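You operate a simulated robot arm through the tools that you are given. There is no shell and no other tool. Be economical: measure what you need, move in short steps, check, and stop when the job is done.

The job below is to be done with a simulated robot arm. You get a single attempt, and the scene is never put back.

JOB
Move the blue cap to the hot wheel and run at least 200 L of cold water.
Fine: zero the meter before you open the cold wheel; cold wheel to about 25, closed again under 900 L.

The check looks at the end state, three seconds after you hand in, the way a careful person would. Anything else that was tipped, shoved, dropped, spilled or broken makes it a failure. A push-on lid holds only when it is set on centred and level and pressed home; a screw cap is set on level and turned clockwise until tight.

ROBOT AND FRAMES
A 6-joint arm with a two-finger parallel gripper, fixed in place. Base frame: the origin is at the foot of the arm, x ahead of it, y to its left, z up. Lengths are in cm, angles in rad, forces in N, time in s.
With the tool pointing down near the work surface it reaches from about 16 to 60 cm from the base axis. Its first joint turns from -1.152 to 1.152 rad. Payload 2.7 kg.
The tool frame sits at the grasp point between the pads (the TCP): z along the fingers, y along the line on which they close. The tips reach 2.3 cm beyond it. Largest opening 9.4 cm; finger width 3.8, thickness 1; the body of the gripper, 5.4 by 9.6 cm, starts 3.9 cm behind the TCP.
Orientation is told as [roll, pitch, yaw] about the base's x, y, z axes, in that order, counted from this pose: with the fingers straight down and closing along the base's y, the tool's x points along the base's -x, its y along +y and its z along -z.

CONTROLS
- The arm moves only by the tool step_arm. Its argument "rows" is a list of rows, each a list of 7 numbers: the shift along the base's x, y, z in cm, then the turn, a rotation vector about the base's x, y, z in rad, then the finger opening in cm, from 0 to 9.4. In form: [[dx, dy, dz, ax, ay, az, grip], ...]. A call has 1 to 12 rows; each row shifts and turns the commanded pose from where the row before left it. Rows are played at 5 a second. More than 5 cm and 0.15 rad between two rows, or a gripper value outside its range, and nothing of the call is played. Where a pose cannot be reached the arm comes as near as it can. A force on the tool above 90 N (or 10 N above the force at the start of the call, whichever is more), or a blocked arm, ends the call early, and 0.2 s more pass. Each finger travels about 4.5 cm/s and halts on what it meets, pressing with about 38 N; the grip force reading is that of the motor and also rises with nothing between the fingers. The clock runs only during rows and for 0.2 s after the last one: add rows that do not move to give the fingers time. It gives the time, the measured TCP pose, the force on the tool (base axes), the opening and the grip force at its end, in the units of the frame above (readings bear some noise), with the torque about the TCP (base axes, N m) and any sound that the robot's microphone picked up, and new pictures: "views" is both (left out), scene, wrist or none.
- Cameras (640 x 400 px; columns grow to the right, rows downward): "scene" is fixed at [8.81, -45.35, 136.61]; the picture's right is [0.58, -0.82, 0.00], its down [-0.66, -0.47, -0.58] and it looks along [0.47, 0.34, -0.81] (base axes); focal length 313 px, centre (320, 200). "wrist" rides on the gripper at [8.6, 1.6, -7.5] in the tool frame; the picture's right is [-0.18, 0.98, 0.00], its down [-0.58, -0.11, -0.81] and it looks along [-0.79, -0.15, 0.59] (tool axes); focal length 243 px, centre (320, 200). There is no depth. A picture from a camera that has moved, and an enlarged one, comes with that camera's place and axes in the base frame and with its lens. The place of the scene camera against the robot may be out by one fixed shift of up to 1.8 cm in any direction.
- zoom(camera, box): a new picture of the part [left, top, right, bottom] of that camera's present view, enlarged. The clock stands still meanwhile.
- sign_off(): hands the job in; it is judged then, once.

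Work in short steps. Places have to be worked out from the pictures, the camera data and where the tool is seen: move nearer, look again, correct. Check each grasp and each placing, and mend what went wrong. You have 120 turns and 200 pictures in all, those below and enlarged ones among them. Open the gripper and draw the arm clear of the work before you hand the job in, unless the task says otherwise; then end with one line.

The tools are called by a JSON object that holds its "api" and its "payload". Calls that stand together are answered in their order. step_arm: Moves the arm, as the interface text tells. Its arguments: {"type":"object","properties":{"rows":{"type":"array"},"views":{"type":"string","enum":["both","scene","wrist","none"]}},"required":["rows"]} The other tools are called the same way: zoom (camera, box) takes an enlarged picture of a part of a camera's view; sign_off () hands the job in.

At the start:

```text
time: 0.0
tcp_pos: [44.94, 12.74, 80.67]
ee_rot: [-0.001, -0.001, 0.0]
force: [-0.1, 0.3, -0.3]
wrist_torque: [0.0, 0.0, -0.02]
gripper_width: 9.41
grip_force: 0.1
```

scene: 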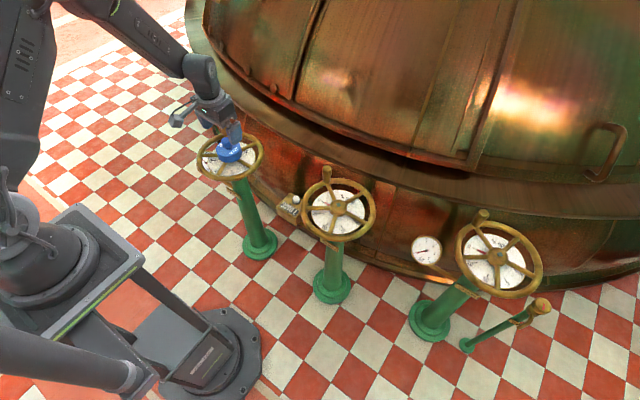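
wrist: 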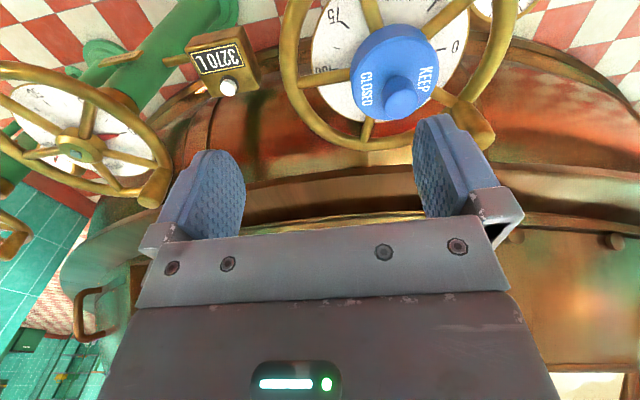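

I see three wheels, a blue "KEEP CLOSED" cap on the nearest-left wheel, and a meter reading about 3270 L with a white button. I'll zoom in to identify the wheels.

{"api": "zoom", "payload": {"camera": "scene", "box": [180, 110, 400, 248]}}

{"api": "zoom", "payload": {"camera": "scene", "box": [370, 190, 590, 328]}}

{"api": "zoom", "payload": {"camera": "wrist", "box": [180, 0, 520, 212]}}

```text
2.90 times, centred on (290, 179) of scene
camera zoom: at [8.81, -45.35, 136.61], right [0.58, -0.82, 0.0], down [-0.66, -0.47, -0.58], along [0.47, 0.34, -0.81], focal length 907 px, centre (407, 261)
```

zoom: 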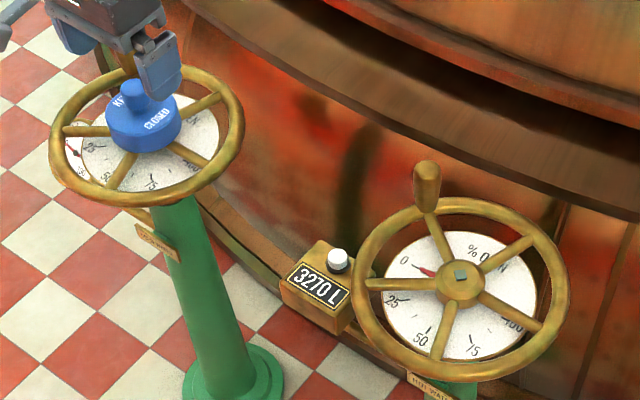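

```text
2.90 times, centred on (480, 259) of scene
camera zoom: at [8.81, -45.35, 136.61], right [0.58, -0.82, 0.0], down [-0.66, -0.47, -0.58], along [0.47, 0.34, -0.81], focal length 907 px, centre (-144, 29)
```

zoom: 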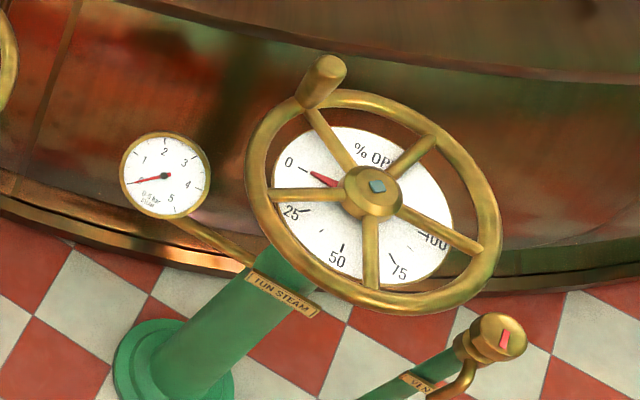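

```text
1.88 times, centred on (350, 106) of wrist
camera zoom: at [36.34, 14.39, 88.16], right [0.18, 0.98, 0.0], down [0.58, -0.11, 0.81], along [0.79, -0.15, -0.59], focal length 457 px, centre (264, 377)
```

zoom: 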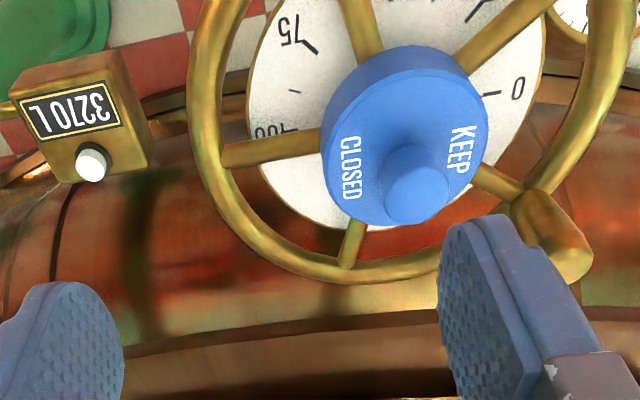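

The left wheel (cold) carries the cap, and I triangulate the cap at about (49.8, 19.5, 64.5). The hot wheel is near (53, -20), with the meter between them. I'm moving over the cap at a safe height to look again.

{"api": "step_arm", "payload": {"rows": [[2.4, 3.4, 0, 0, 0, 0, 9.4], [2.4, 3.3, -2, 0, 0, 0, 6], [0, 0, -2, 0, 0, 0, 6], [0, 0, 0, 0, 0, 0, 6]]}}

```text
time: 1.0
tcp_pos: [49.51, 19.05, 76.53]
ee_rot: [0.001, 0.0, 0.001]
force: [0.4, 0.3, -0.4]
wrist_torque: [0.0, 0.03, 0.01]
gripper_width: 6.0
grip_force: 0.0
camera wrist: at [40.99, 20.76, 84.02], right [0.18, 0.98, 0.0], down [0.58, -0.11, 0.81], along [0.79, -0.15, -0.59], focal length 243 px, centre (320, 200)
```

scene: 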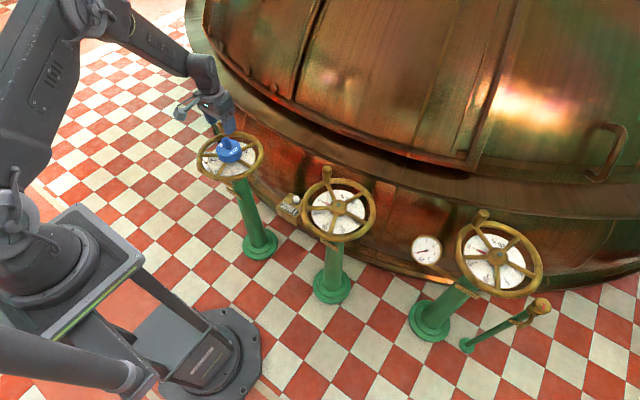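
wrist: 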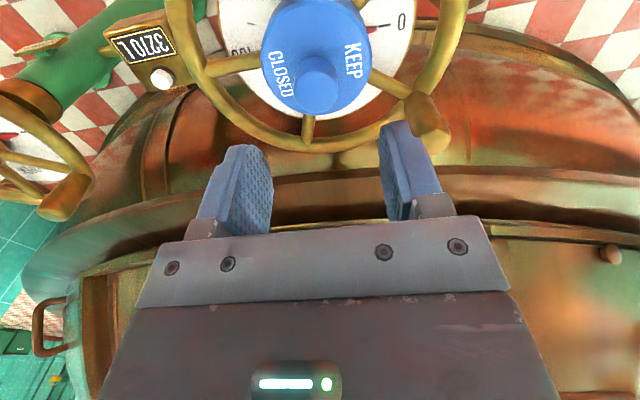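

Triangulating between the wrist views puts the knob top at about (49.1, 19.0, 68.7). I'm lowering to just above it with the fingers straddling.

{"api": "step_arm", "payload": {"rows": [[-0.4, 0, -2, 0, 0, 0, 6], [0, 0, -2, 0, 0, 0, 6], [0, 0, -1, 0, 0, 0, 6], [0, 0, 0, 0, 0, 0, 6]]}}

{"api": "zoom", "payload": {"camera": "scene", "box": [180, 80, 290, 149]}}

```text
time: 2.0
tcp_pos: [49.32, 19.39, 71.57]
ee_rot: [0.0, 0.001, 0.0]
force: [0.0, -0.1, -0.6]
wrist_torque: [0.01, -0.01, 0.0]
gripper_width: 5.97
grip_force: 0.0
camera wrist: at [40.75, 20.95, 79.03], right [0.18, 0.98, 0.0], down [0.58, -0.11, 0.81], along [0.79, -0.15, -0.59], focal length 243 px, centre (320, 200)
```

scene: 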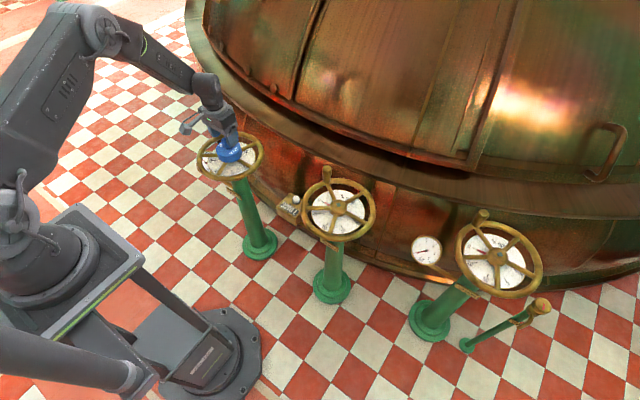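
wrist: 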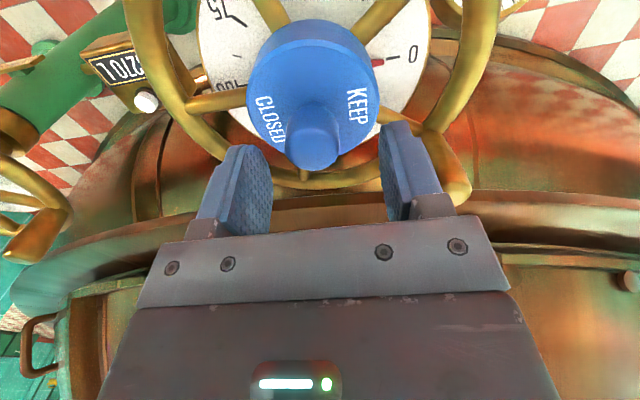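

```text
5.80 times, centred on (235, 114) of scene
camera zoom: at [8.81, -45.34, 136.61], right [0.58, -0.82, 0.0], down [-0.66, -0.47, -0.58], along [0.47, 0.34, -0.81], focal length 1815 px, centre (813, 696)
```

zoom: 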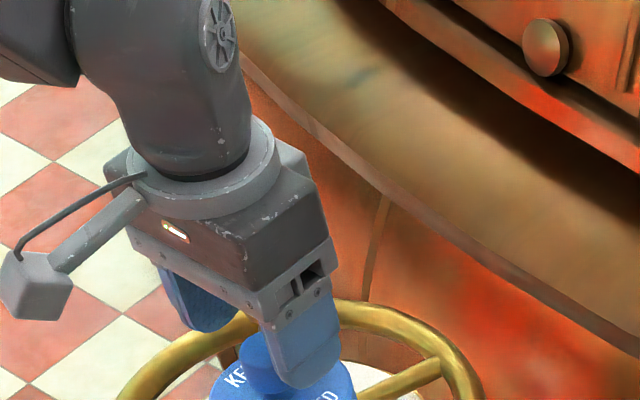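

The knob sits between the fingers near (48.8, 19.3), with its top at about z 69.4. I'm centring, going down 2 cm and closing on it.

{"api": "step_arm", "payload": {"rows": [[-0.4, 0, -1, 0, 0, 0, 6], [0, 0, -1, 0, 0, 0, 6], [0, 0, 0, 0, 0, 0, 6]], "views": "wrist"}}

{"api": "zoom", "payload": {"camera": "scene", "box": [190, 100, 300, 169]}}

```text
time: 2.8
tcp_pos: [48.68, 19.59, 69.69]
ee_rot: [0.0, 0.0, 0.0]
force: [-0.2, -0.6, -0.2]
wrist_torque: [0.01, -0.01, -0.01]
gripper_width: 5.98
grip_force: 0.1
camera wrist: at [40.19, 21.1, 77.12], right [0.18, 0.98, 0.0], down [0.58, -0.11, 0.81], along [0.79, -0.15, -0.59], focal length 243 px, centre (320, 200)
```

wrist: 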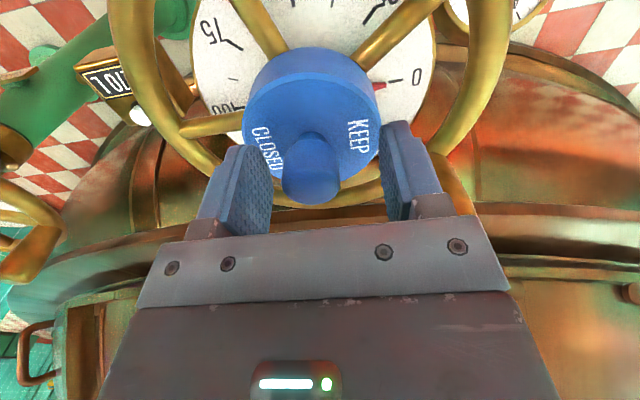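

```text
5.80 times, centred on (245, 134) of scene
camera zoom: at [8.81, -45.34, 136.61], right [0.58, -0.82, 0.0], down [-0.66, -0.47, -0.58], along [0.47, 0.34, -0.81], focal length 1815 px, centre (755, 580)
```

zoom: 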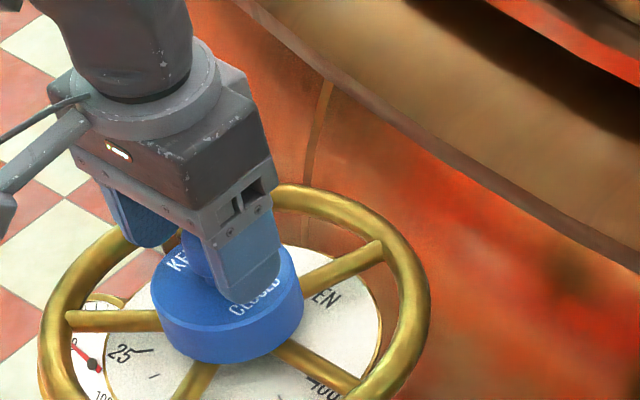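

The knob is centred to within about 0.3 cm and there is no contact. I'm closing on it.

{"api": "step_arm", "payload": {"rows": [[0, -0.3, 0, 0, 0, 0, 5], [0, 0, 0, 0, 0, 0, 3.5], [0, 0, 0, 0, 0, 0, 2], [0, 0, 0, 0, 0, 0, 1], [0, 0, 0, 0, 0, 0, 1]], "views": "wrist"}}

```text
time: 4.0
tcp_pos: [48.83, 19.29, 69.76]
ee_rot: [-0.002, -0.002, 0.001]
force: [0.1, 0.1, -0.2]
wrist_torque: [-0.04, 0.07, 0.0]
gripper_width: 2.7
grip_force: 37.9
camera wrist: at [40.24, 20.87, 77.18], right [0.18, 0.98, 0.0], down [0.58, -0.11, 0.81], along [0.79, -0.15, -0.59], focal length 243 px, centre (320, 200)
```

wrist: 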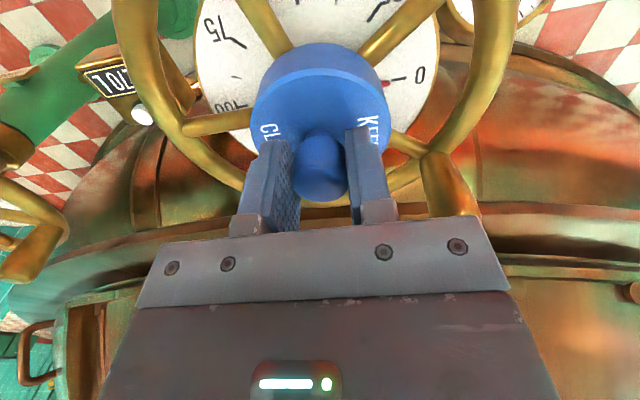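

The knob is gripped, 2.7 cm wide. I'm lifting slowly to see whether the cap pulls straight off or is screwed on.

{"api": "step_arm", "payload": {"rows": [[0, 0, 0.4, 0, 0, 0, 1], [0, 0, 0.4, 0, 0, 0, 1], [0, 0, 0.4, 0, 0, 0, 1], [0, 0, 0, 0, 0, 0, 1]], "views": "wrist"}}

```text
time: 5.0
tcp_pos: [48.77, 19.1, 70.86]
ee_rot: [-0.001, 0.002, 0.0]
force: [0.8, 0.6, -1.0]
wrist_torque: [0.02, -0.01, 0.0]
gripper_width: 2.71
grip_force: 38.1
camera wrist: at [40.27, 20.69, 78.39], right [0.18, 0.98, 0.0], down [0.58, -0.11, 0.81], along [0.79, -0.15, -0.59], focal length 243 px, centre (320, 200)
```

wrist: 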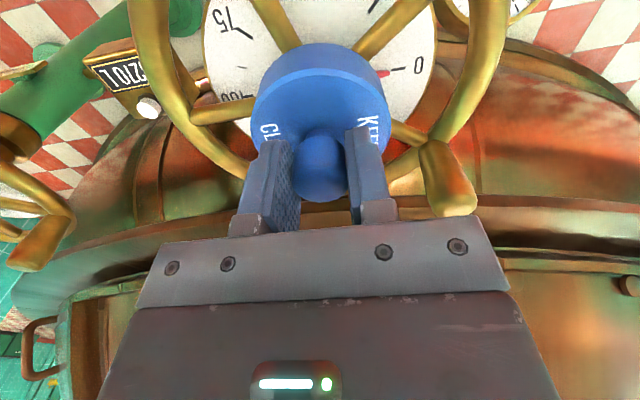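

The cap comes off freely and moves with the gripper. I'm lifting it high to clear the wheel handles.

{"api": "step_arm", "payload": {"rows": [[0, 0, 2, 0, 0, 0, 1], [0, 0, 3, 0, 0, 0, 1], [0, 0, 3, 0, 0, 0, 1], [0, 0, 3, 0, 0, 0, 1], [0, 0, 0, 0, 0, 0, 1]]}}

{"api": "zoom", "payload": {"camera": "scene", "box": [180, 80, 400, 218]}}

```text
time: 6.2
tcp_pos: [48.74, 19.17, 81.59]
ee_rot: [0.001, 0.0, -0.001]
force: [-0.4, -0.5, -1.2]
wrist_torque: [0.02, -0.01, 0.0]
gripper_width: 2.73
grip_force: 38.2
camera wrist: at [40.17, 20.79, 89.17], right [0.18, 0.98, 0.0], down [0.58, -0.11, 0.81], along [0.79, -0.15, -0.59], focal length 243 px, centre (320, 200)
```

scene: 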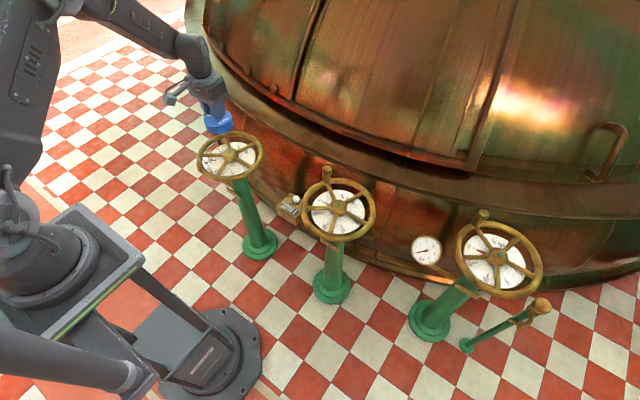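
wrist: 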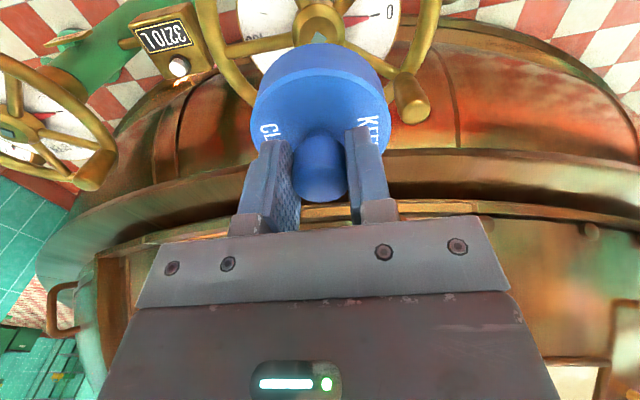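

```text
2.90 times, centred on (290, 149) of scene
camera zoom: at [8.81, -45.34, 136.61], right [0.58, -0.82, 0.0], down [-0.66, -0.47, -0.58], along [0.47, 0.34, -0.81], focal length 907 px, centre (407, 348)
```

zoom: 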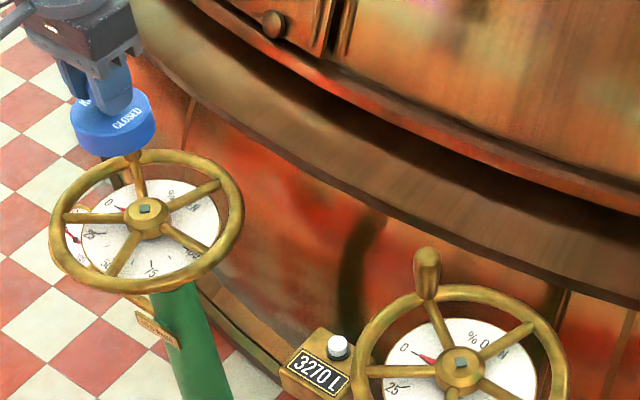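

Using the cold hub as the calibration point, the hot hub comes out at about (52.0, -20.5), with its nut around z 65. I'm carrying the cap over at height and stopping a bit short to look.

{"api": "step_arm", "payload": {"rows": [[0, -4, 0, 0, 0, 0, 1], [0, -4, 0, 0, 0, 0, 1], [0, -4, 0, 0, 0, 0, 1], [0, -4, 0, 0, 0, 0, 1], [0, -4, 0, 0, 0, 0, 1], [0, -4, 0, 0, 0, 0, 1], [0, -4, 0, 0, 0, 0, 1], [0, -4, 0, 0, 0, 0, 1], [0, -3.5, 0, 0, 0, 0, 1], [0, -2, 0, 0, 0, 0, 1], [0, 0, 0, 0, 0, 0, 1], [0, 0, 0, 0, 0, 0, 1]]}}

```text
time: 8.8
tcp_pos: [49.17, -18.4, 81.95]
ee_rot: [-0.001, 0.002, -0.001]
force: [0.2, -0.5, -0.7]
wrist_torque: [0.01, -0.01, 0.01]
gripper_width: 2.71
grip_force: 37.7
camera wrist: at [40.64, -16.85, 89.39], right [0.18, 0.98, 0.0], down [0.58, -0.11, 0.81], along [0.79, -0.15, -0.59], focal length 243 px, centre (320, 200)
```

scene: 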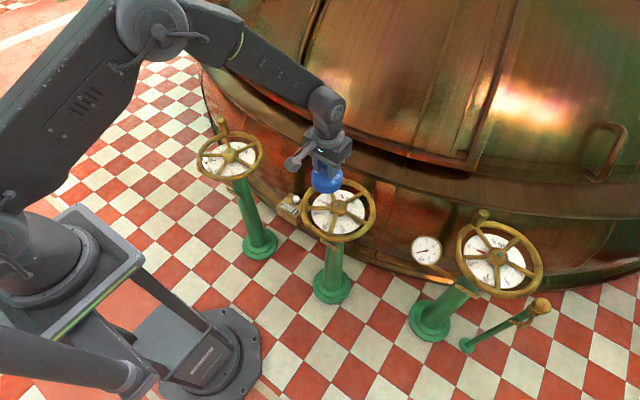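
wrist: 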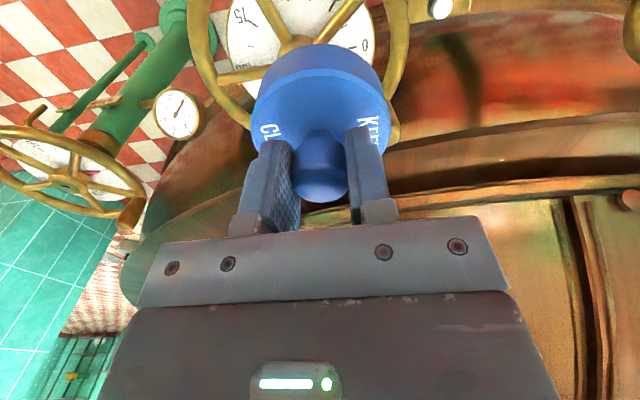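

I'm zooming in on the hub hidden behind the cap and on the cap's place above the wheel.

{"api": "zoom", "payload": {"camera": "wrist", "box": [180, 0, 440, 162]}}

{"api": "zoom", "payload": {"camera": "scene", "box": [270, 130, 400, 211]}}

```text
2.46 times, centred on (310, 81) of wrist
camera zoom: at [40.64, -16.85, 89.39], right [0.18, 0.98, 0.0], down [0.58, -0.11, 0.81], along [0.79, -0.15, -0.59], focal length 597 px, centre (345, 493)
```

zoom: 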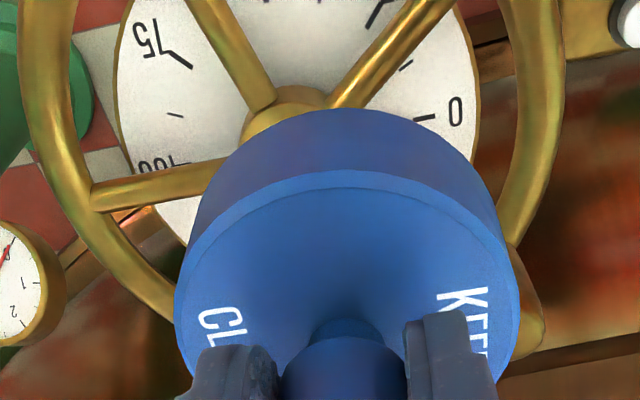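

```text
4.92 times, centred on (335, 170) of scene
camera zoom: at [8.81, -45.35, 136.61], right [0.58, -0.82, 0.0], down [-0.66, -0.47, -0.58], along [0.47, 0.34, -0.81], focal length 1541 px, centre (246, 345)
```

zoom: 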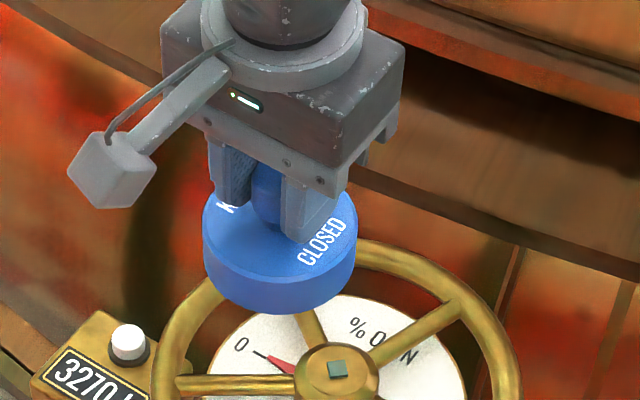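

The wrist view agrees on y ≈ -20.6, and x is between 51.2 and 52. I'm centring at about (51.7, -20.55), lowering partway, then comparing with the scene view.

{"api": "step_arm", "payload": {"rows": [[2.5, -2.1, 0, 0, 0, 0, 1], [0, 0, -3, 0, 0, 0, 1], [0, 0, -3, 0, 0, 0, 1], [0, 0, -2.5, 0, 0, 0, 1], [0, 0, 0, 0, 0, 0, 1], [0, 0, 0, 0, 0, 0, 1]]}}

{"api": "zoom", "payload": {"camera": "scene", "box": [285, 165, 395, 234]}}

{"api": "zoom", "payload": {"camera": "wrist", "box": [120, 0, 520, 250]}}

```text
time: 10.2
tcp_pos: [51.55, -20.35, 73.46]
ee_rot: [-0.001, 0.0, -0.001]
force: [-0.4, 0.0, -0.9]
wrist_torque: [0.0, -0.03, -0.04]
gripper_width: 2.75
grip_force: 38.3
camera wrist: at [43.07, -18.83, 80.89], right [0.18, 0.98, 0.0], down [0.58, -0.11, 0.81], along [0.79, -0.15, -0.59], focal length 243 px, centre (320, 200)
```

scene: 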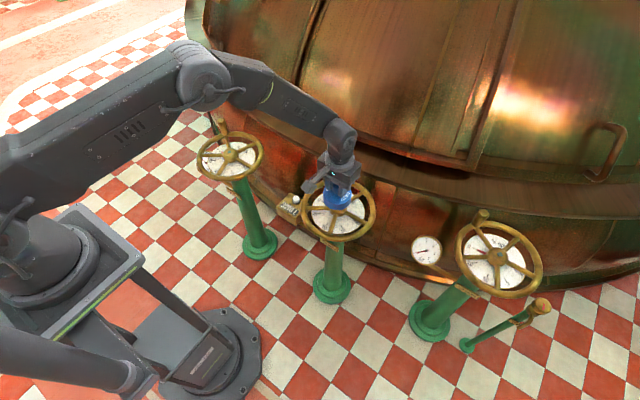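
wrist: 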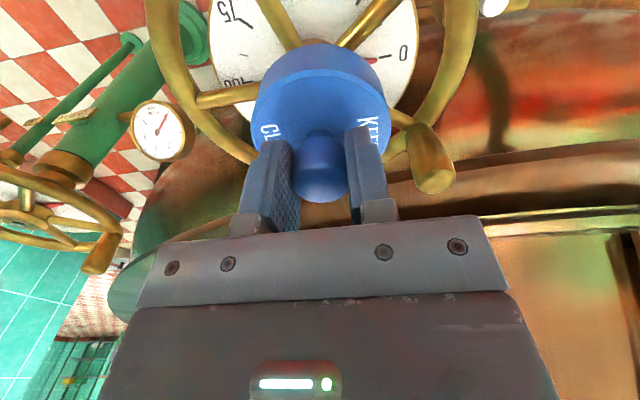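

```text
5.80 times, centred on (340, 200) of scene
camera zoom: at [8.81, -45.35, 136.61], right [0.58, -0.82, 0.0], down [-0.66, -0.47, -0.58], along [0.47, 0.34, -0.81], focal length 1815 px, centre (204, 203)
```

zoom: 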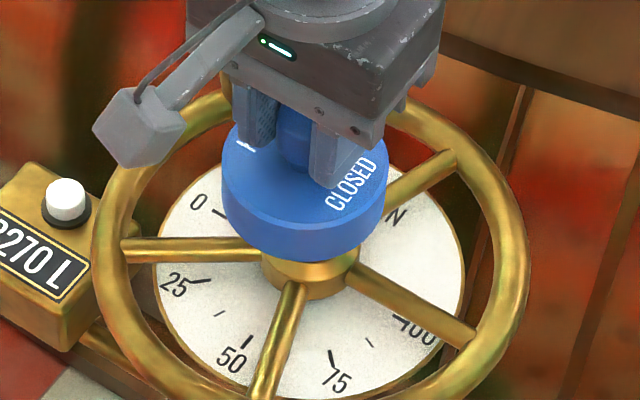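

```text
1.60 times, centred on (320, 125) of wrist
camera zoom: at [43.07, -18.83, 80.89], right [0.18, 0.98, 0.0], down [0.58, -0.11, 0.81], along [0.79, -0.15, -0.59], focal length 388 px, centre (320, 320)
```

zoom: 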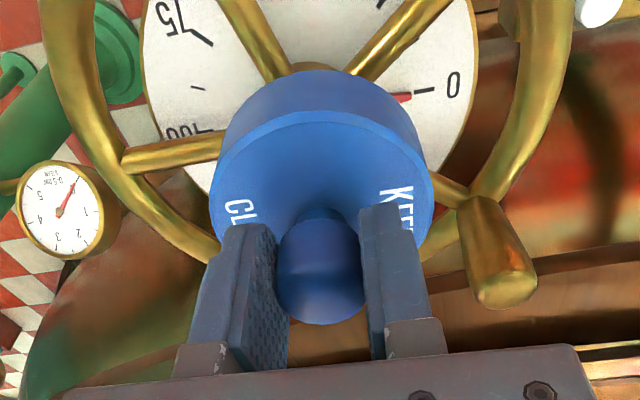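

Compared with the seated view on the cold hub, the cap needs about +0.45 in x and -0.38 in y. I'm correcting that and lowering a little more before I check.

{"api": "step_arm", "payload": {"rows": [[0.45, -0.38, 0, 0, 0, 0, 1], [0, 0, -1.3, 0, 0, 0, 1], [0, 0, -1.0, 0, 0, 0, 1], [0, 0, 0, 0, 0, 0, 1], [0, 0, 0, 0, 0, 0, 1]], "views": "wrist"}}

{"api": "zoom", "payload": {"camera": "scene", "box": [285, 165, 395, 234]}}

```text
time: 11.4
tcp_pos: [51.84, -20.84, 71.09]
ee_rot: [-0.001, 0.0, 0.0]
force: [1.0, 0.1, -0.5]
wrist_torque: [0.0, -0.03, 0.0]
gripper_width: 2.71
grip_force: 37.8
camera wrist: at [43.36, -19.24, 78.48], right [0.18, 0.98, 0.0], down [0.58, -0.11, 0.81], along [0.79, -0.15, -0.59], focal length 243 px, centre (320, 200)
```

wrist: 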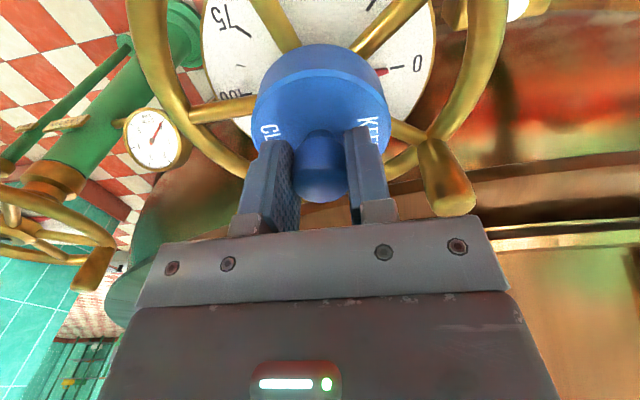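

```text
5.80 times, centred on (340, 200) of scene
camera zoom: at [8.81, -45.35, 136.61], right [0.58, -0.82, 0.0], down [-0.66, -0.47, -0.58], along [0.47, 0.34, -0.81], focal length 1815 px, centre (204, 203)
```

zoom: 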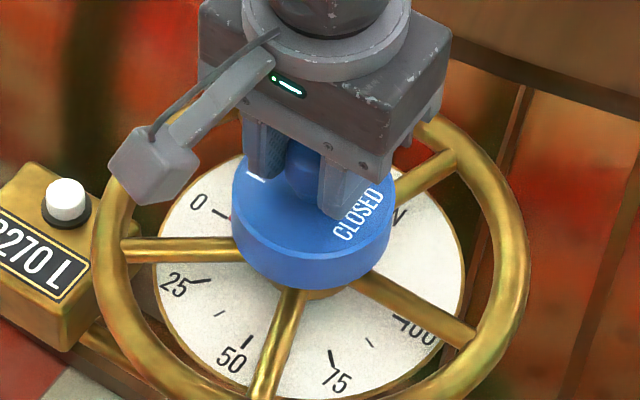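

The wrist view now nearly matches the one at the same height above the cold hub, so the cap is centred. I'm lowering onto the hub and pressing.

{"api": "step_arm", "payload": {"rows": [[0, 0, -0.5, 0, 0, 0, 1], [0, 0, -0.5, 0, 0, 0, 1], [0, 0, -0.4, 0, 0, 0, 1], [0, 0, -0.2, 0, 0, 0, 1], [0, 0, 0, 0, 0, 0, 1]], "views": "wrist"}}

{"api": "zoom", "payload": {"camera": "scene", "box": [285, 165, 395, 234]}}

```text
time: 12.6
tcp_pos: [51.94, -20.78, 69.7]
ee_rot: [0.001, -0.002, 0.001]
force: [-8.1, 0.5, 21.5]
wrist_torque: [0.05, 0.79, 0.01]
gripper_width: 2.7
grip_force: 38.1
camera wrist: at [43.35, -19.14, 77.17], right [0.18, 0.98, 0.0], down [0.58, -0.11, 0.81], along [0.79, -0.15, -0.59], focal length 243 px, centre (320, 200)
```

wrist: 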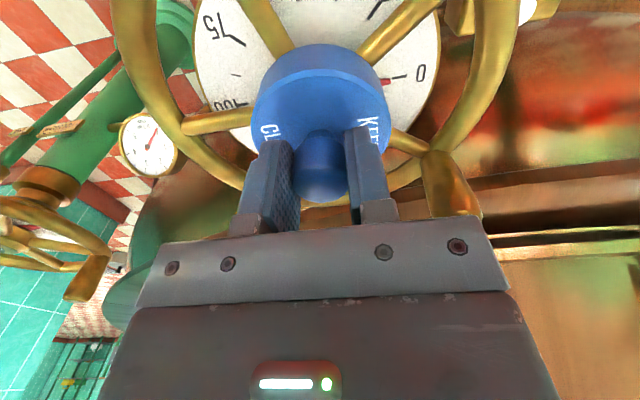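

```text
5.80 times, centred on (340, 200) of scene
camera zoom: at [8.76, -45.33, 136.61], right [0.58, -0.82, 0.0], down [-0.66, -0.47, -0.58], along [0.47, 0.34, -0.81], focal length 1815 px, centre (204, 203)
```

zoom: 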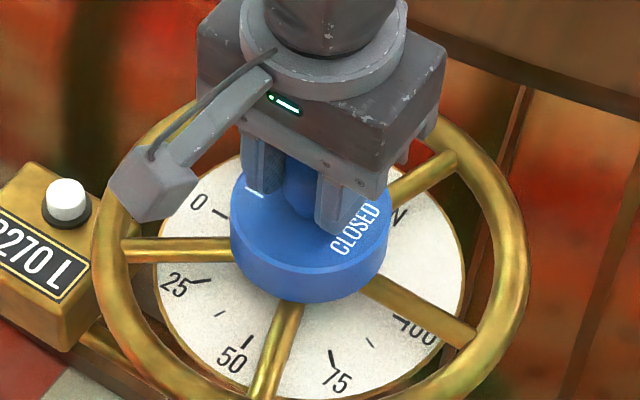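

Contact came at the seated height (69.7) with 21 N up and a small -x side load. I'm easing x back 0.15 and pressing a bit more.

{"api": "step_arm", "payload": {"rows": [[-0.15, 0, 0, 0, 0, 0, 1], [0, 0, -0.2, 0, 0, 0, 1], [0, 0, -0.2, 0, 0, 0, 1], [0, 0, 0, 0, 0, 0, 1]], "views": "none"}}

```text
time: 13.6
tcp_pos: [51.83, -20.78, 69.43]
ee_rot: [-0.003, -0.007, 0.002]
force: [0.6, 6.2, 30.6]
wrist_torque: [0.15, -0.19, 0.06]
gripper_width: 2.72
grip_force: 37.5
```

It sank to 69.43 with little side load. I'm pressing further to see whether it bottoms out.

{"api": "step_arm", "payload": {"rows": [[0, 0, -0.2, 0, 0, 0, 1], [0, 0, -0.2, 0, 0, 0, 1], [0, 0, -0.2, 0, 0, 0, 1], [0, 0, 0, 0, 0, 0, 1]], "views": "wrist"}}

{"api": "zoom", "payload": {"camera": "scene", "box": [285, 165, 395, 234]}}

```text
time: 14.6
tcp_pos: [51.8, -20.81, 68.73]
ee_rot: [-0.001, -0.005, 0.0]
force: [-0.3, 12.1, 33.9]
wrist_torque: [0.35, 0.04, -0.02]
gripper_width: 2.72
grip_force: 37.6
camera wrist: at [43.29, -19.2, 76.17], right [0.18, 0.98, 0.0], down [0.58, -0.11, 0.81], along [0.8, -0.15, -0.59], focal length 243 px, centre (320, 200)
```

wrist: 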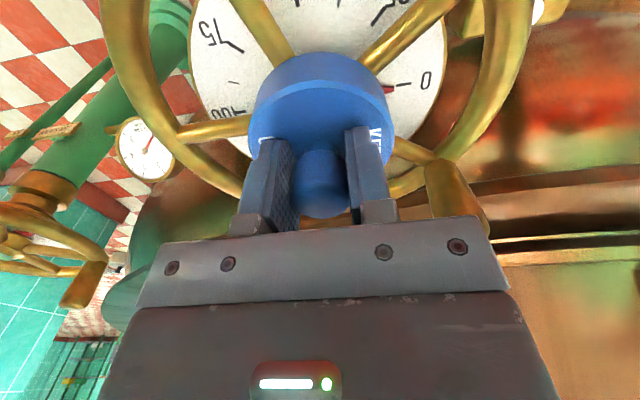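

```text
5.80 times, centred on (340, 200) of scene
camera zoom: at [8.75, -45.3, 136.63], right [0.58, -0.82, 0.0], down [-0.66, -0.47, -0.58], along [0.47, 0.34, -0.81], focal length 1815 px, centre (204, 203)
```

zoom: 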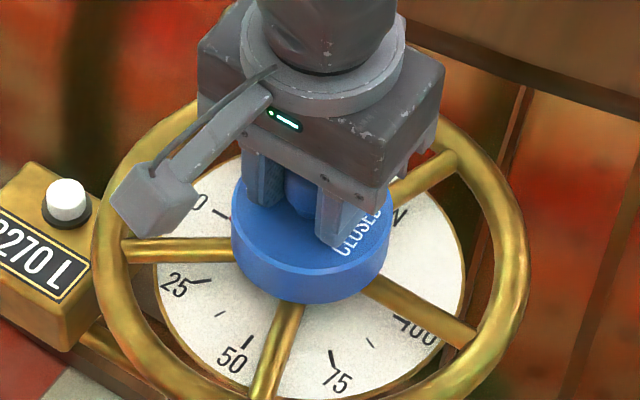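

The fingers slipped down the knob while the cap stayed put, so it bottomed out at 69.7. I'm releasing, rising and inspecting the seat.

{"api": "step_arm", "payload": {"rows": [[0, 0, 0.4, 0, 0, 0, 1], [0, 0, 0.2, 0, 0, 0, 4], [0, 0, 0, 0, 0, 0, 6], [0, 0, 0, 0, 0, 0, 6], [0, 0, 2, 0, 0, 0, 6], [0, 0, 4, 0, 0, 0, 6], [0, 0, 4, 0, 0, 0, 6], [0, 0, 0, 0, 0, 0, 6]], "views": "wrist"}}

{"api": "zoom", "payload": {"camera": "scene", "box": [285, 165, 395, 234]}}

```text
time: 16.4
tcp_pos: [51.93, -21.01, 78.88]
ee_rot: [0.003, -0.001, -0.001]
force: [0.3, -1.1, -0.7]
wrist_torque: [0.03, 0.03, 0.0]
gripper_width: 6.0
grip_force: 0.2
camera wrist: at [43.32, -19.32, 86.33], right [0.18, 0.98, 0.0], down [0.58, -0.11, 0.81], along [0.79, -0.15, -0.59], focal length 243 px, centre (320, 200)
```

wrist: 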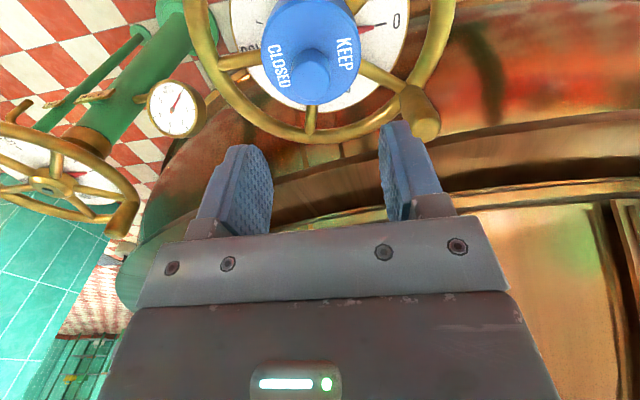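

```text
5.80 times, centred on (340, 200) of scene
camera zoom: at [8.81, -45.34, 136.61], right [0.58, -0.82, 0.0], down [-0.66, -0.47, -0.58], along [0.47, 0.34, -0.81], focal length 1815 px, centre (204, 203)
```

zoom: 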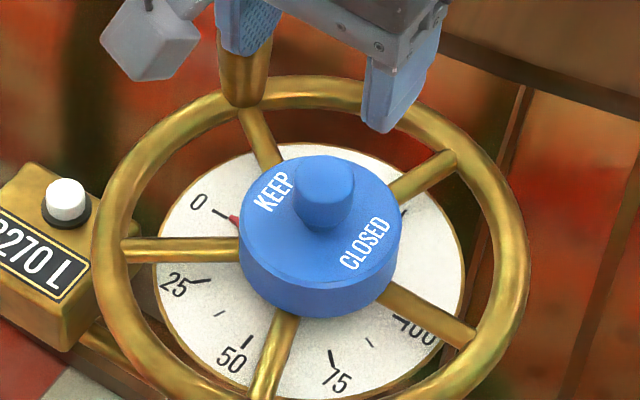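

After release the cap sits level but about (-0.6, -0.8) cm off the hub centre in both views, probably dragged by the fingers. I'm looking closer before re-gripping.

{"api": "zoom", "payload": {"camera": "wrist", "box": [190, 0, 450, 162]}}

{"api": "zoom", "payload": {"camera": "scene", "box": [310, 180, 370, 218]}}

```text
2.46 times, centred on (320, 81) of wrist
camera zoom: at [43.32, -19.32, 86.33], right [0.18, 0.98, 0.0], down [0.58, -0.11, 0.81], along [0.79, -0.15, -0.59], focal length 597 px, centre (320, 493)
```

zoom: 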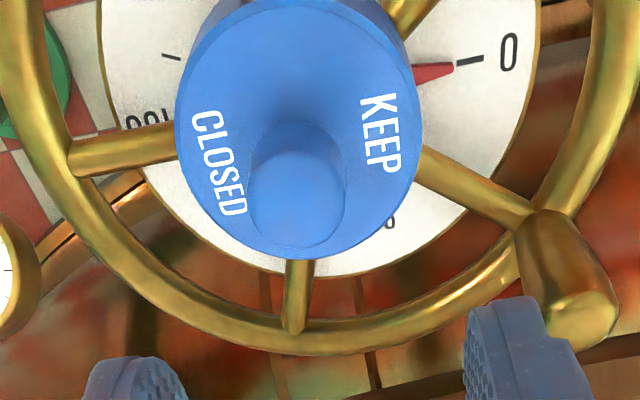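

```text
10.53 times, centred on (340, 199) of scene
camera zoom: at [8.81, -45.34, 136.61], right [0.58, -0.82, 0.0], down [-0.66, -0.47, -0.58], along [0.47, 0.34, -0.81], focal length 3295 px, centre (110, 210)
```

zoom: 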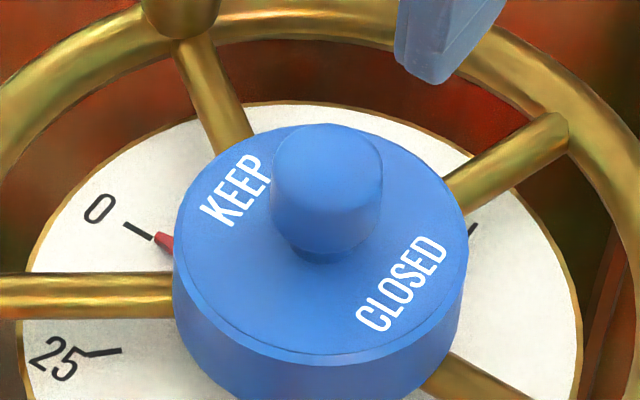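

The cap needs re-centring. I'm moving over the knob at about (51.2, -21.5) and coming lower to fix its height and place more exactly.

{"api": "step_arm", "payload": {"rows": [[-0.7, -0.5, 0, 0, 0, 0, 7], [0, 0, -3, 0, 0, 0, 7], [0, 0, -3, 0, 0, 0, 7], [0, 0, 0, 0, 0, 0, 7], [0, 0, 0, 0, 0, 0, 7]], "views": "wrist"}}

{"api": "zoom", "payload": {"camera": "scene", "box": [285, 165, 395, 234]}}

```text
time: 17.6
tcp_pos: [50.92, -21.35, 72.83]
ee_rot: [0.001, 0.0, 0.0]
force: [-0.1, 0.2, -0.1]
wrist_torque: [-0.03, 0.01, 0.0]
gripper_width: 6.99
grip_force: 0.1
camera wrist: at [42.37, -19.68, 80.28], right [0.18, 0.98, 0.0], down [0.58, -0.11, 0.81], along [0.79, -0.15, -0.59], focal length 243 px, centre (320, 200)
```

wrist: 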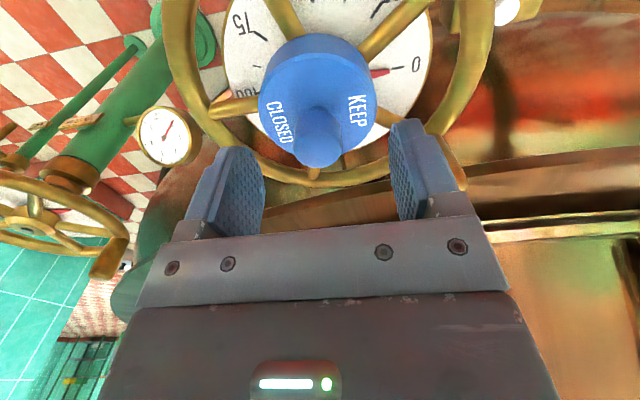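

```text
5.80 times, centred on (340, 200) of scene
camera zoom: at [8.81, -45.35, 136.61], right [0.58, -0.82, 0.0], down [-0.66, -0.47, -0.58], along [0.47, 0.34, -0.81], focal length 1815 px, centre (204, 203)
```

zoom: 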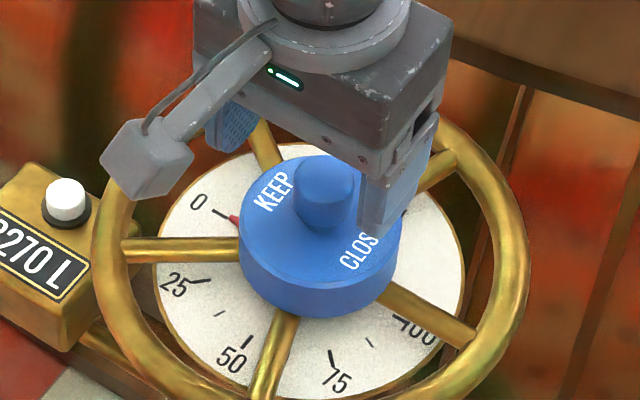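

I estimate the cap is at its seated height but about (-0.4, -0.75) cm off centre. I'm zooming on the bare cold hub to see what the cap sits on.

{"api": "zoom", "payload": {"camera": "scene", "box": [205, 135, 255, 167]}}

```text
12.50 times, centred on (230, 151) of scene
camera zoom: at [8.81, -45.35, 136.61], right [0.58, -0.82, 0.0], down [-0.66, -0.47, -0.58], along [0.47, 0.34, -0.81], focal length 3913 px, centre (1445, 812)
```

zoom: 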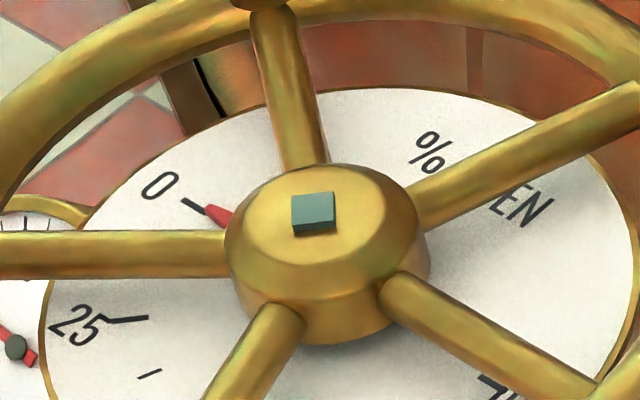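

The cap is a loose hood resting on the spokes around a roughly 5 cm hub, which explains the play. I'm going down over the knob and re-gripping.

{"api": "step_arm", "payload": {"rows": [[0.4, 0, -1, 0, 0, 0, 6], [0, 0, -1, 0, 0, 0, 6], [0, 0, -0.9, 0, 0, 0, 6], [0, 0, 0, 0, 0, 0, 6]], "views": "wrist"}}

```text
time: 18.6
tcp_pos: [51.28, -21.33, 70.09]
ee_rot: [0.001, 0.0, 0.002]
force: [0.0, -0.1, 0.1]
wrist_torque: [-0.05, -0.02, 0.04]
gripper_width: 6.0
grip_force: 0.0
camera wrist: at [42.75, -19.64, 77.46], right [0.18, 0.98, 0.0], down [0.58, -0.11, 0.81], along [0.79, -0.15, -0.59], focal length 243 px, centre (320, 200)
```

wrist: 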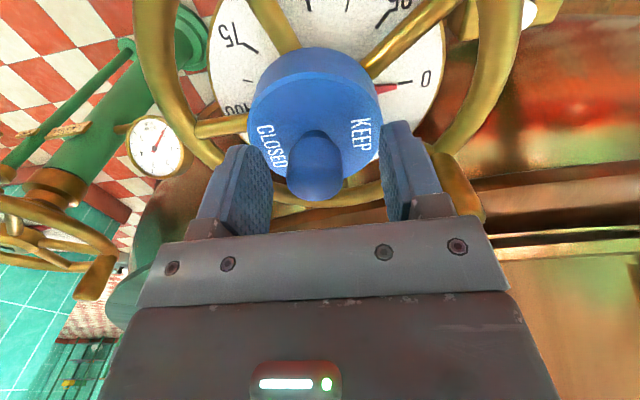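

The knob is between the fingers, in the same relative place as in the first grasp. I'm closing, then lifting 1.2 cm.

{"api": "step_arm", "payload": {"rows": [[0, 0, -0.2, 0, 0, 0, 4], [0, 0, 0, 0, 0, 0, 2], [0, 0, 0, 0, 0, 0, 1], [0, 0, 0, 0, 0, 0, 1], [0, 0, 0.6, 0, 0, 0, 1], [0, 0, 0.6, 0, 0, 0, 1], [0, 0, 0.6, 0, 0, 0, 1], [0, 0, 0, 0, 0, 0, 1], [0, 0, 0, 0, 0, 0, 1]], "views": "wrist"}}

{"api": "zoom", "payload": {"camera": "scene", "box": [285, 165, 395, 234]}}

```text
time: 20.6
tcp_pos: [51.45, -21.2, 71.77]
ee_rot: [-0.001, 0.001, 0.001]
force: [0.6, -0.3, -1.8]
wrist_torque: [0.0, -0.01, 0.03]
gripper_width: 2.72
grip_force: 37.6
camera wrist: at [42.89, -19.63, 79.21], right [0.18, 0.98, 0.0], down [0.58, -0.11, 0.81], along [0.79, -0.15, -0.59], focal length 243 px, centre (320, 200)
```

wrist: 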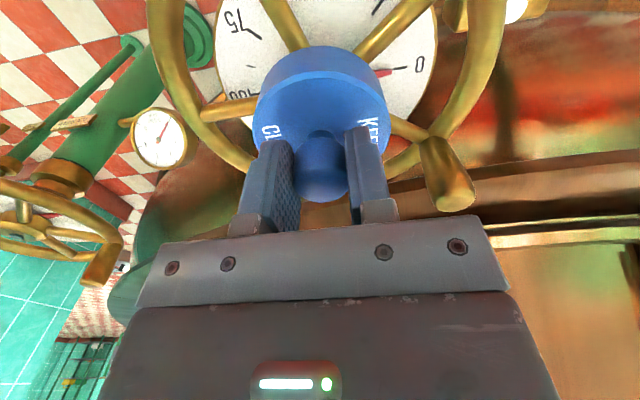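

```text
5.80 times, centred on (340, 200) of scene
camera zoom: at [8.81, -45.35, 136.61], right [0.58, -0.82, 0.0], down [-0.66, -0.47, -0.58], along [0.47, 0.34, -0.81], focal length 1815 px, centre (204, 203)
```

zoom: 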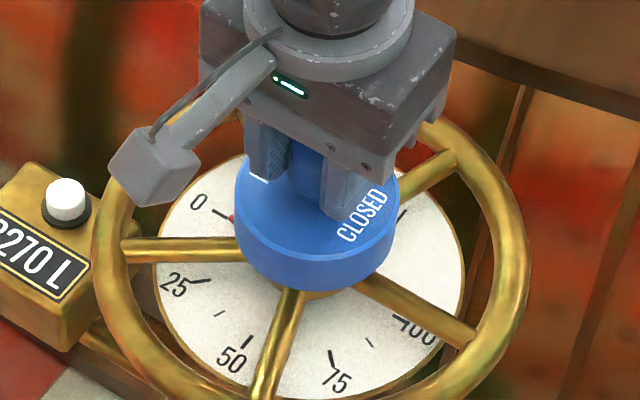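

The cap is in the grip again and level. I'm moving to about (51.75, -20.65) and lowering gently to light contact.

{"api": "step_arm", "payload": {"rows": [[0.3, 0.55, 0, 0, 0, 0, 1], [0, 0, 0, 0, 0, 0, 1], [0, 0, -0.6, 0, 0, 0, 1], [0, 0, -0.5, 0, 0, 0, 1], [0, 0, -0.4, 0, 0, 0, 1], [0, 0, 0, 0, 0, 0, 1], [0, 0, 0, 0, 0, 0, 1]], "views": "wrist"}}

{"api": "zoom", "payload": {"camera": "scene", "box": [285, 165, 395, 234]}}

```text
time: 22.2
tcp_pos: [51.55, -20.77, 70.38]
ee_rot: [0.0, 0.0, 0.0]
force: [0.1, 0.7, -0.9]
wrist_torque: [-0.02, -0.02, 0.01]
gripper_width: 2.7
grip_force: 38.2
camera wrist: at [43.14, -19.17, 77.74], right [0.18, 0.98, 0.0], down [0.58, -0.11, 0.81], along [0.79, -0.15, -0.59], focal length 243 px, centre (320, 200)
```

wrist: 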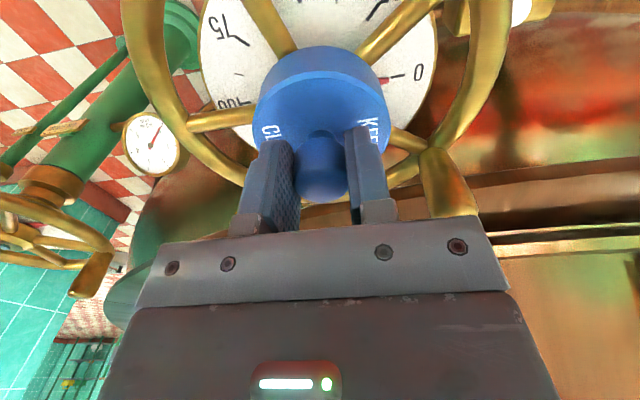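

```text
5.80 times, centred on (340, 200) of scene
camera zoom: at [8.81, -45.35, 136.61], right [0.58, -0.82, 0.0], down [-0.66, -0.47, -0.58], along [0.47, 0.34, -0.81], focal length 1815 px, centre (204, 203)
```

zoom: 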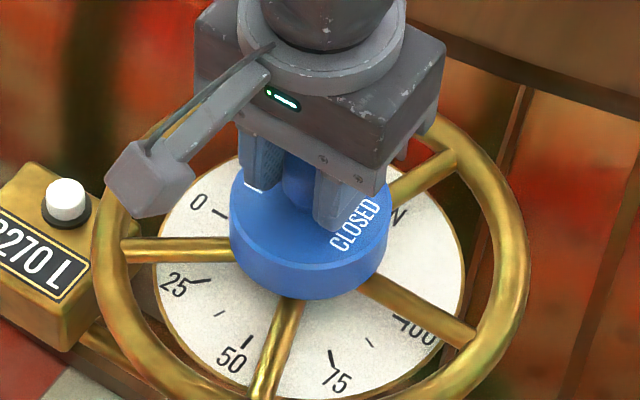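

No contact yet. Compared with the reference, x needs about +0.25 and y is good. I'm adjusting and lowering gently to contact.

{"api": "step_arm", "payload": {"rows": [[0.25, 0, 0, 0, 0, 0, 1], [0, 0, -0.3, 0, 0, 0, 1], [0, 0, -0.2, 0, 0, 0, 1], [0, 0, -0.1, 0, 0, 0, 1], [0, 0, 0, 0, 0, 0, 1]], "views": "none"}}

```text
time: 23.4
tcp_pos: [51.95, -20.85, 69.76]
ee_rot: [0.0, -0.002, -0.001]
force: [-6.2, 3.5, 20.4]
wrist_torque: [0.15, 0.64, -0.05]
gripper_width: 2.71
grip_force: 38.2
```

Contact on the -x side of the hub is pushing the cap toward -x and +y, so the fit is snug. I'm easing up slightly and shifting (-0.25, +0.2).

{"api": "step_arm", "payload": {"rows": [[0, 0, 0.15, 0, 0, 0, 1], [-0.2, 0.15, 0, 0, 0, 0, 1], [0, 0, 0, 0, 0, 0, 1], [0, 0, -0.2, 0, 0, 0, 1], [0, 0, 0, 0, 0, 0, 1]], "views": "none"}}

```text
time: 24.6
tcp_pos: [51.63, -20.56, 69.76]
ee_rot: [0.0, -0.003, 0.0]
force: [-9.1, 7.1, 28.9]
wrist_torque: [0.14, 0.27, 0.0]
gripper_width: 2.73
grip_force: 37.7
```

The side load still points to -x and +y. I'm lifting, shifting a bit further that way, and testing contact again.

{"api": "step_arm", "payload": {"rows": [[0, 0, 0.5, 0, 0, 0, 1], [-0.25, 0.25, 0, 0, 0, 0, 1], [0, 0, 0, 0, 0, 0, 1], [0, 0, -0.3, 0, 0, 0, 1], [0, 0, -0.2, 0, 0, 0, 1], [0, 0, 0, 0, 0, 0, 1]], "views": "wrist"}}

{"api": "zoom", "payload": {"camera": "scene", "box": [285, 165, 395, 234]}}

```text
time: 26.0
tcp_pos: [51.68, -20.35, 69.84]
ee_rot: [-0.001, -0.001, 0.0]
force: [-5.2, 0.2, 14.2]
wrist_torque: [0.01, 0.14, -0.04]
gripper_width: 2.69
grip_force: 38.5
camera wrist: at [43.02, -18.77, 77.27], right [0.18, 0.98, 0.0], down [0.58, -0.11, 0.81], along [0.79, -0.15, -0.59], focal length 243 px, centre (320, 200)
```

wrist: 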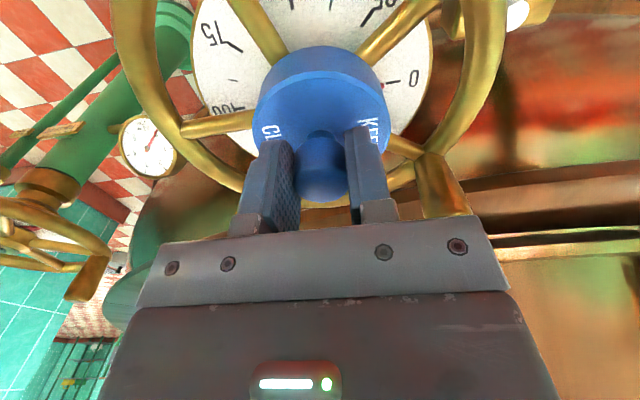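

```text
5.80 times, centred on (340, 200) of scene
camera zoom: at [8.78, -45.34, 136.61], right [0.58, -0.82, 0.0], down [-0.66, -0.47, -0.58], along [0.47, 0.34, -0.81], focal length 1815 px, centre (204, 203)
```

zoom: 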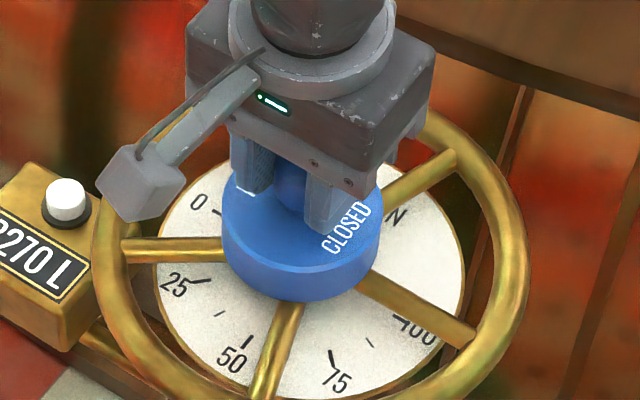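

Contact height is the same wherever I set it down, so the cap rests flat with loose play. Visual alignment gives (51.65, -20.7), so I'll set it there with light load and then release.

{"api": "step_arm", "payload": {"rows": [[0, 0, 0.5, 0, 0, 0, 1], [-0.03, -0.35, 0, 0, 0, 0, 1], [0, 0, 0, 0, 0, 0, 1], [0, 0, -0.3, 0, 0, 0, 1], [0, 0, -0.1, 0, 0, 0, 1], [0, 0, 0, 0, 0, 0, 1]], "views": "wrist"}}

{"api": "zoom", "payload": {"camera": "scene", "box": [285, 165, 395, 234]}}

```text
time: 27.4
tcp_pos: [51.47, -20.62, 69.94]
ee_rot: [-0.001, -0.001, 0.0]
force: [-0.4, 0.5, 1.9]
wrist_torque: [-0.04, -0.06, 0.03]
gripper_width: 2.71
grip_force: 37.7
camera wrist: at [42.99, -19.05, 77.28], right [0.18, 0.98, 0.0], down [0.58, -0.11, 0.81], along [0.79, -0.15, -0.59], focal length 243 px, centre (320, 200)
```

wrist: 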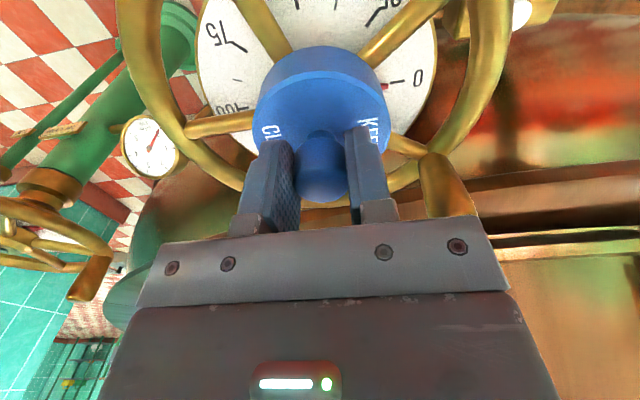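

```text
5.80 times, centred on (340, 200) of scene
camera zoom: at [8.8, -45.34, 136.61], right [0.58, -0.82, 0.0], down [-0.66, -0.47, -0.58], along [0.47, 0.34, -0.81], focal length 1815 px, centre (204, 203)
```

zoom: 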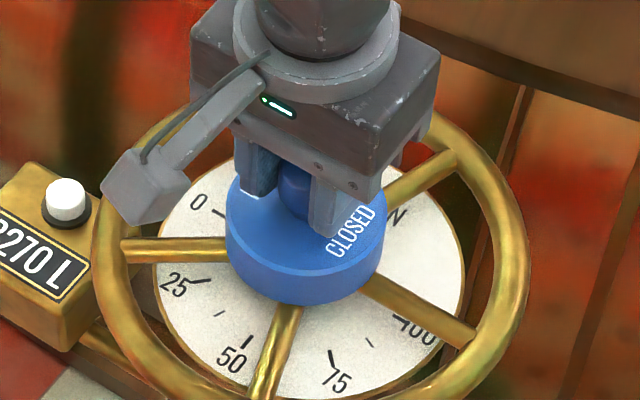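

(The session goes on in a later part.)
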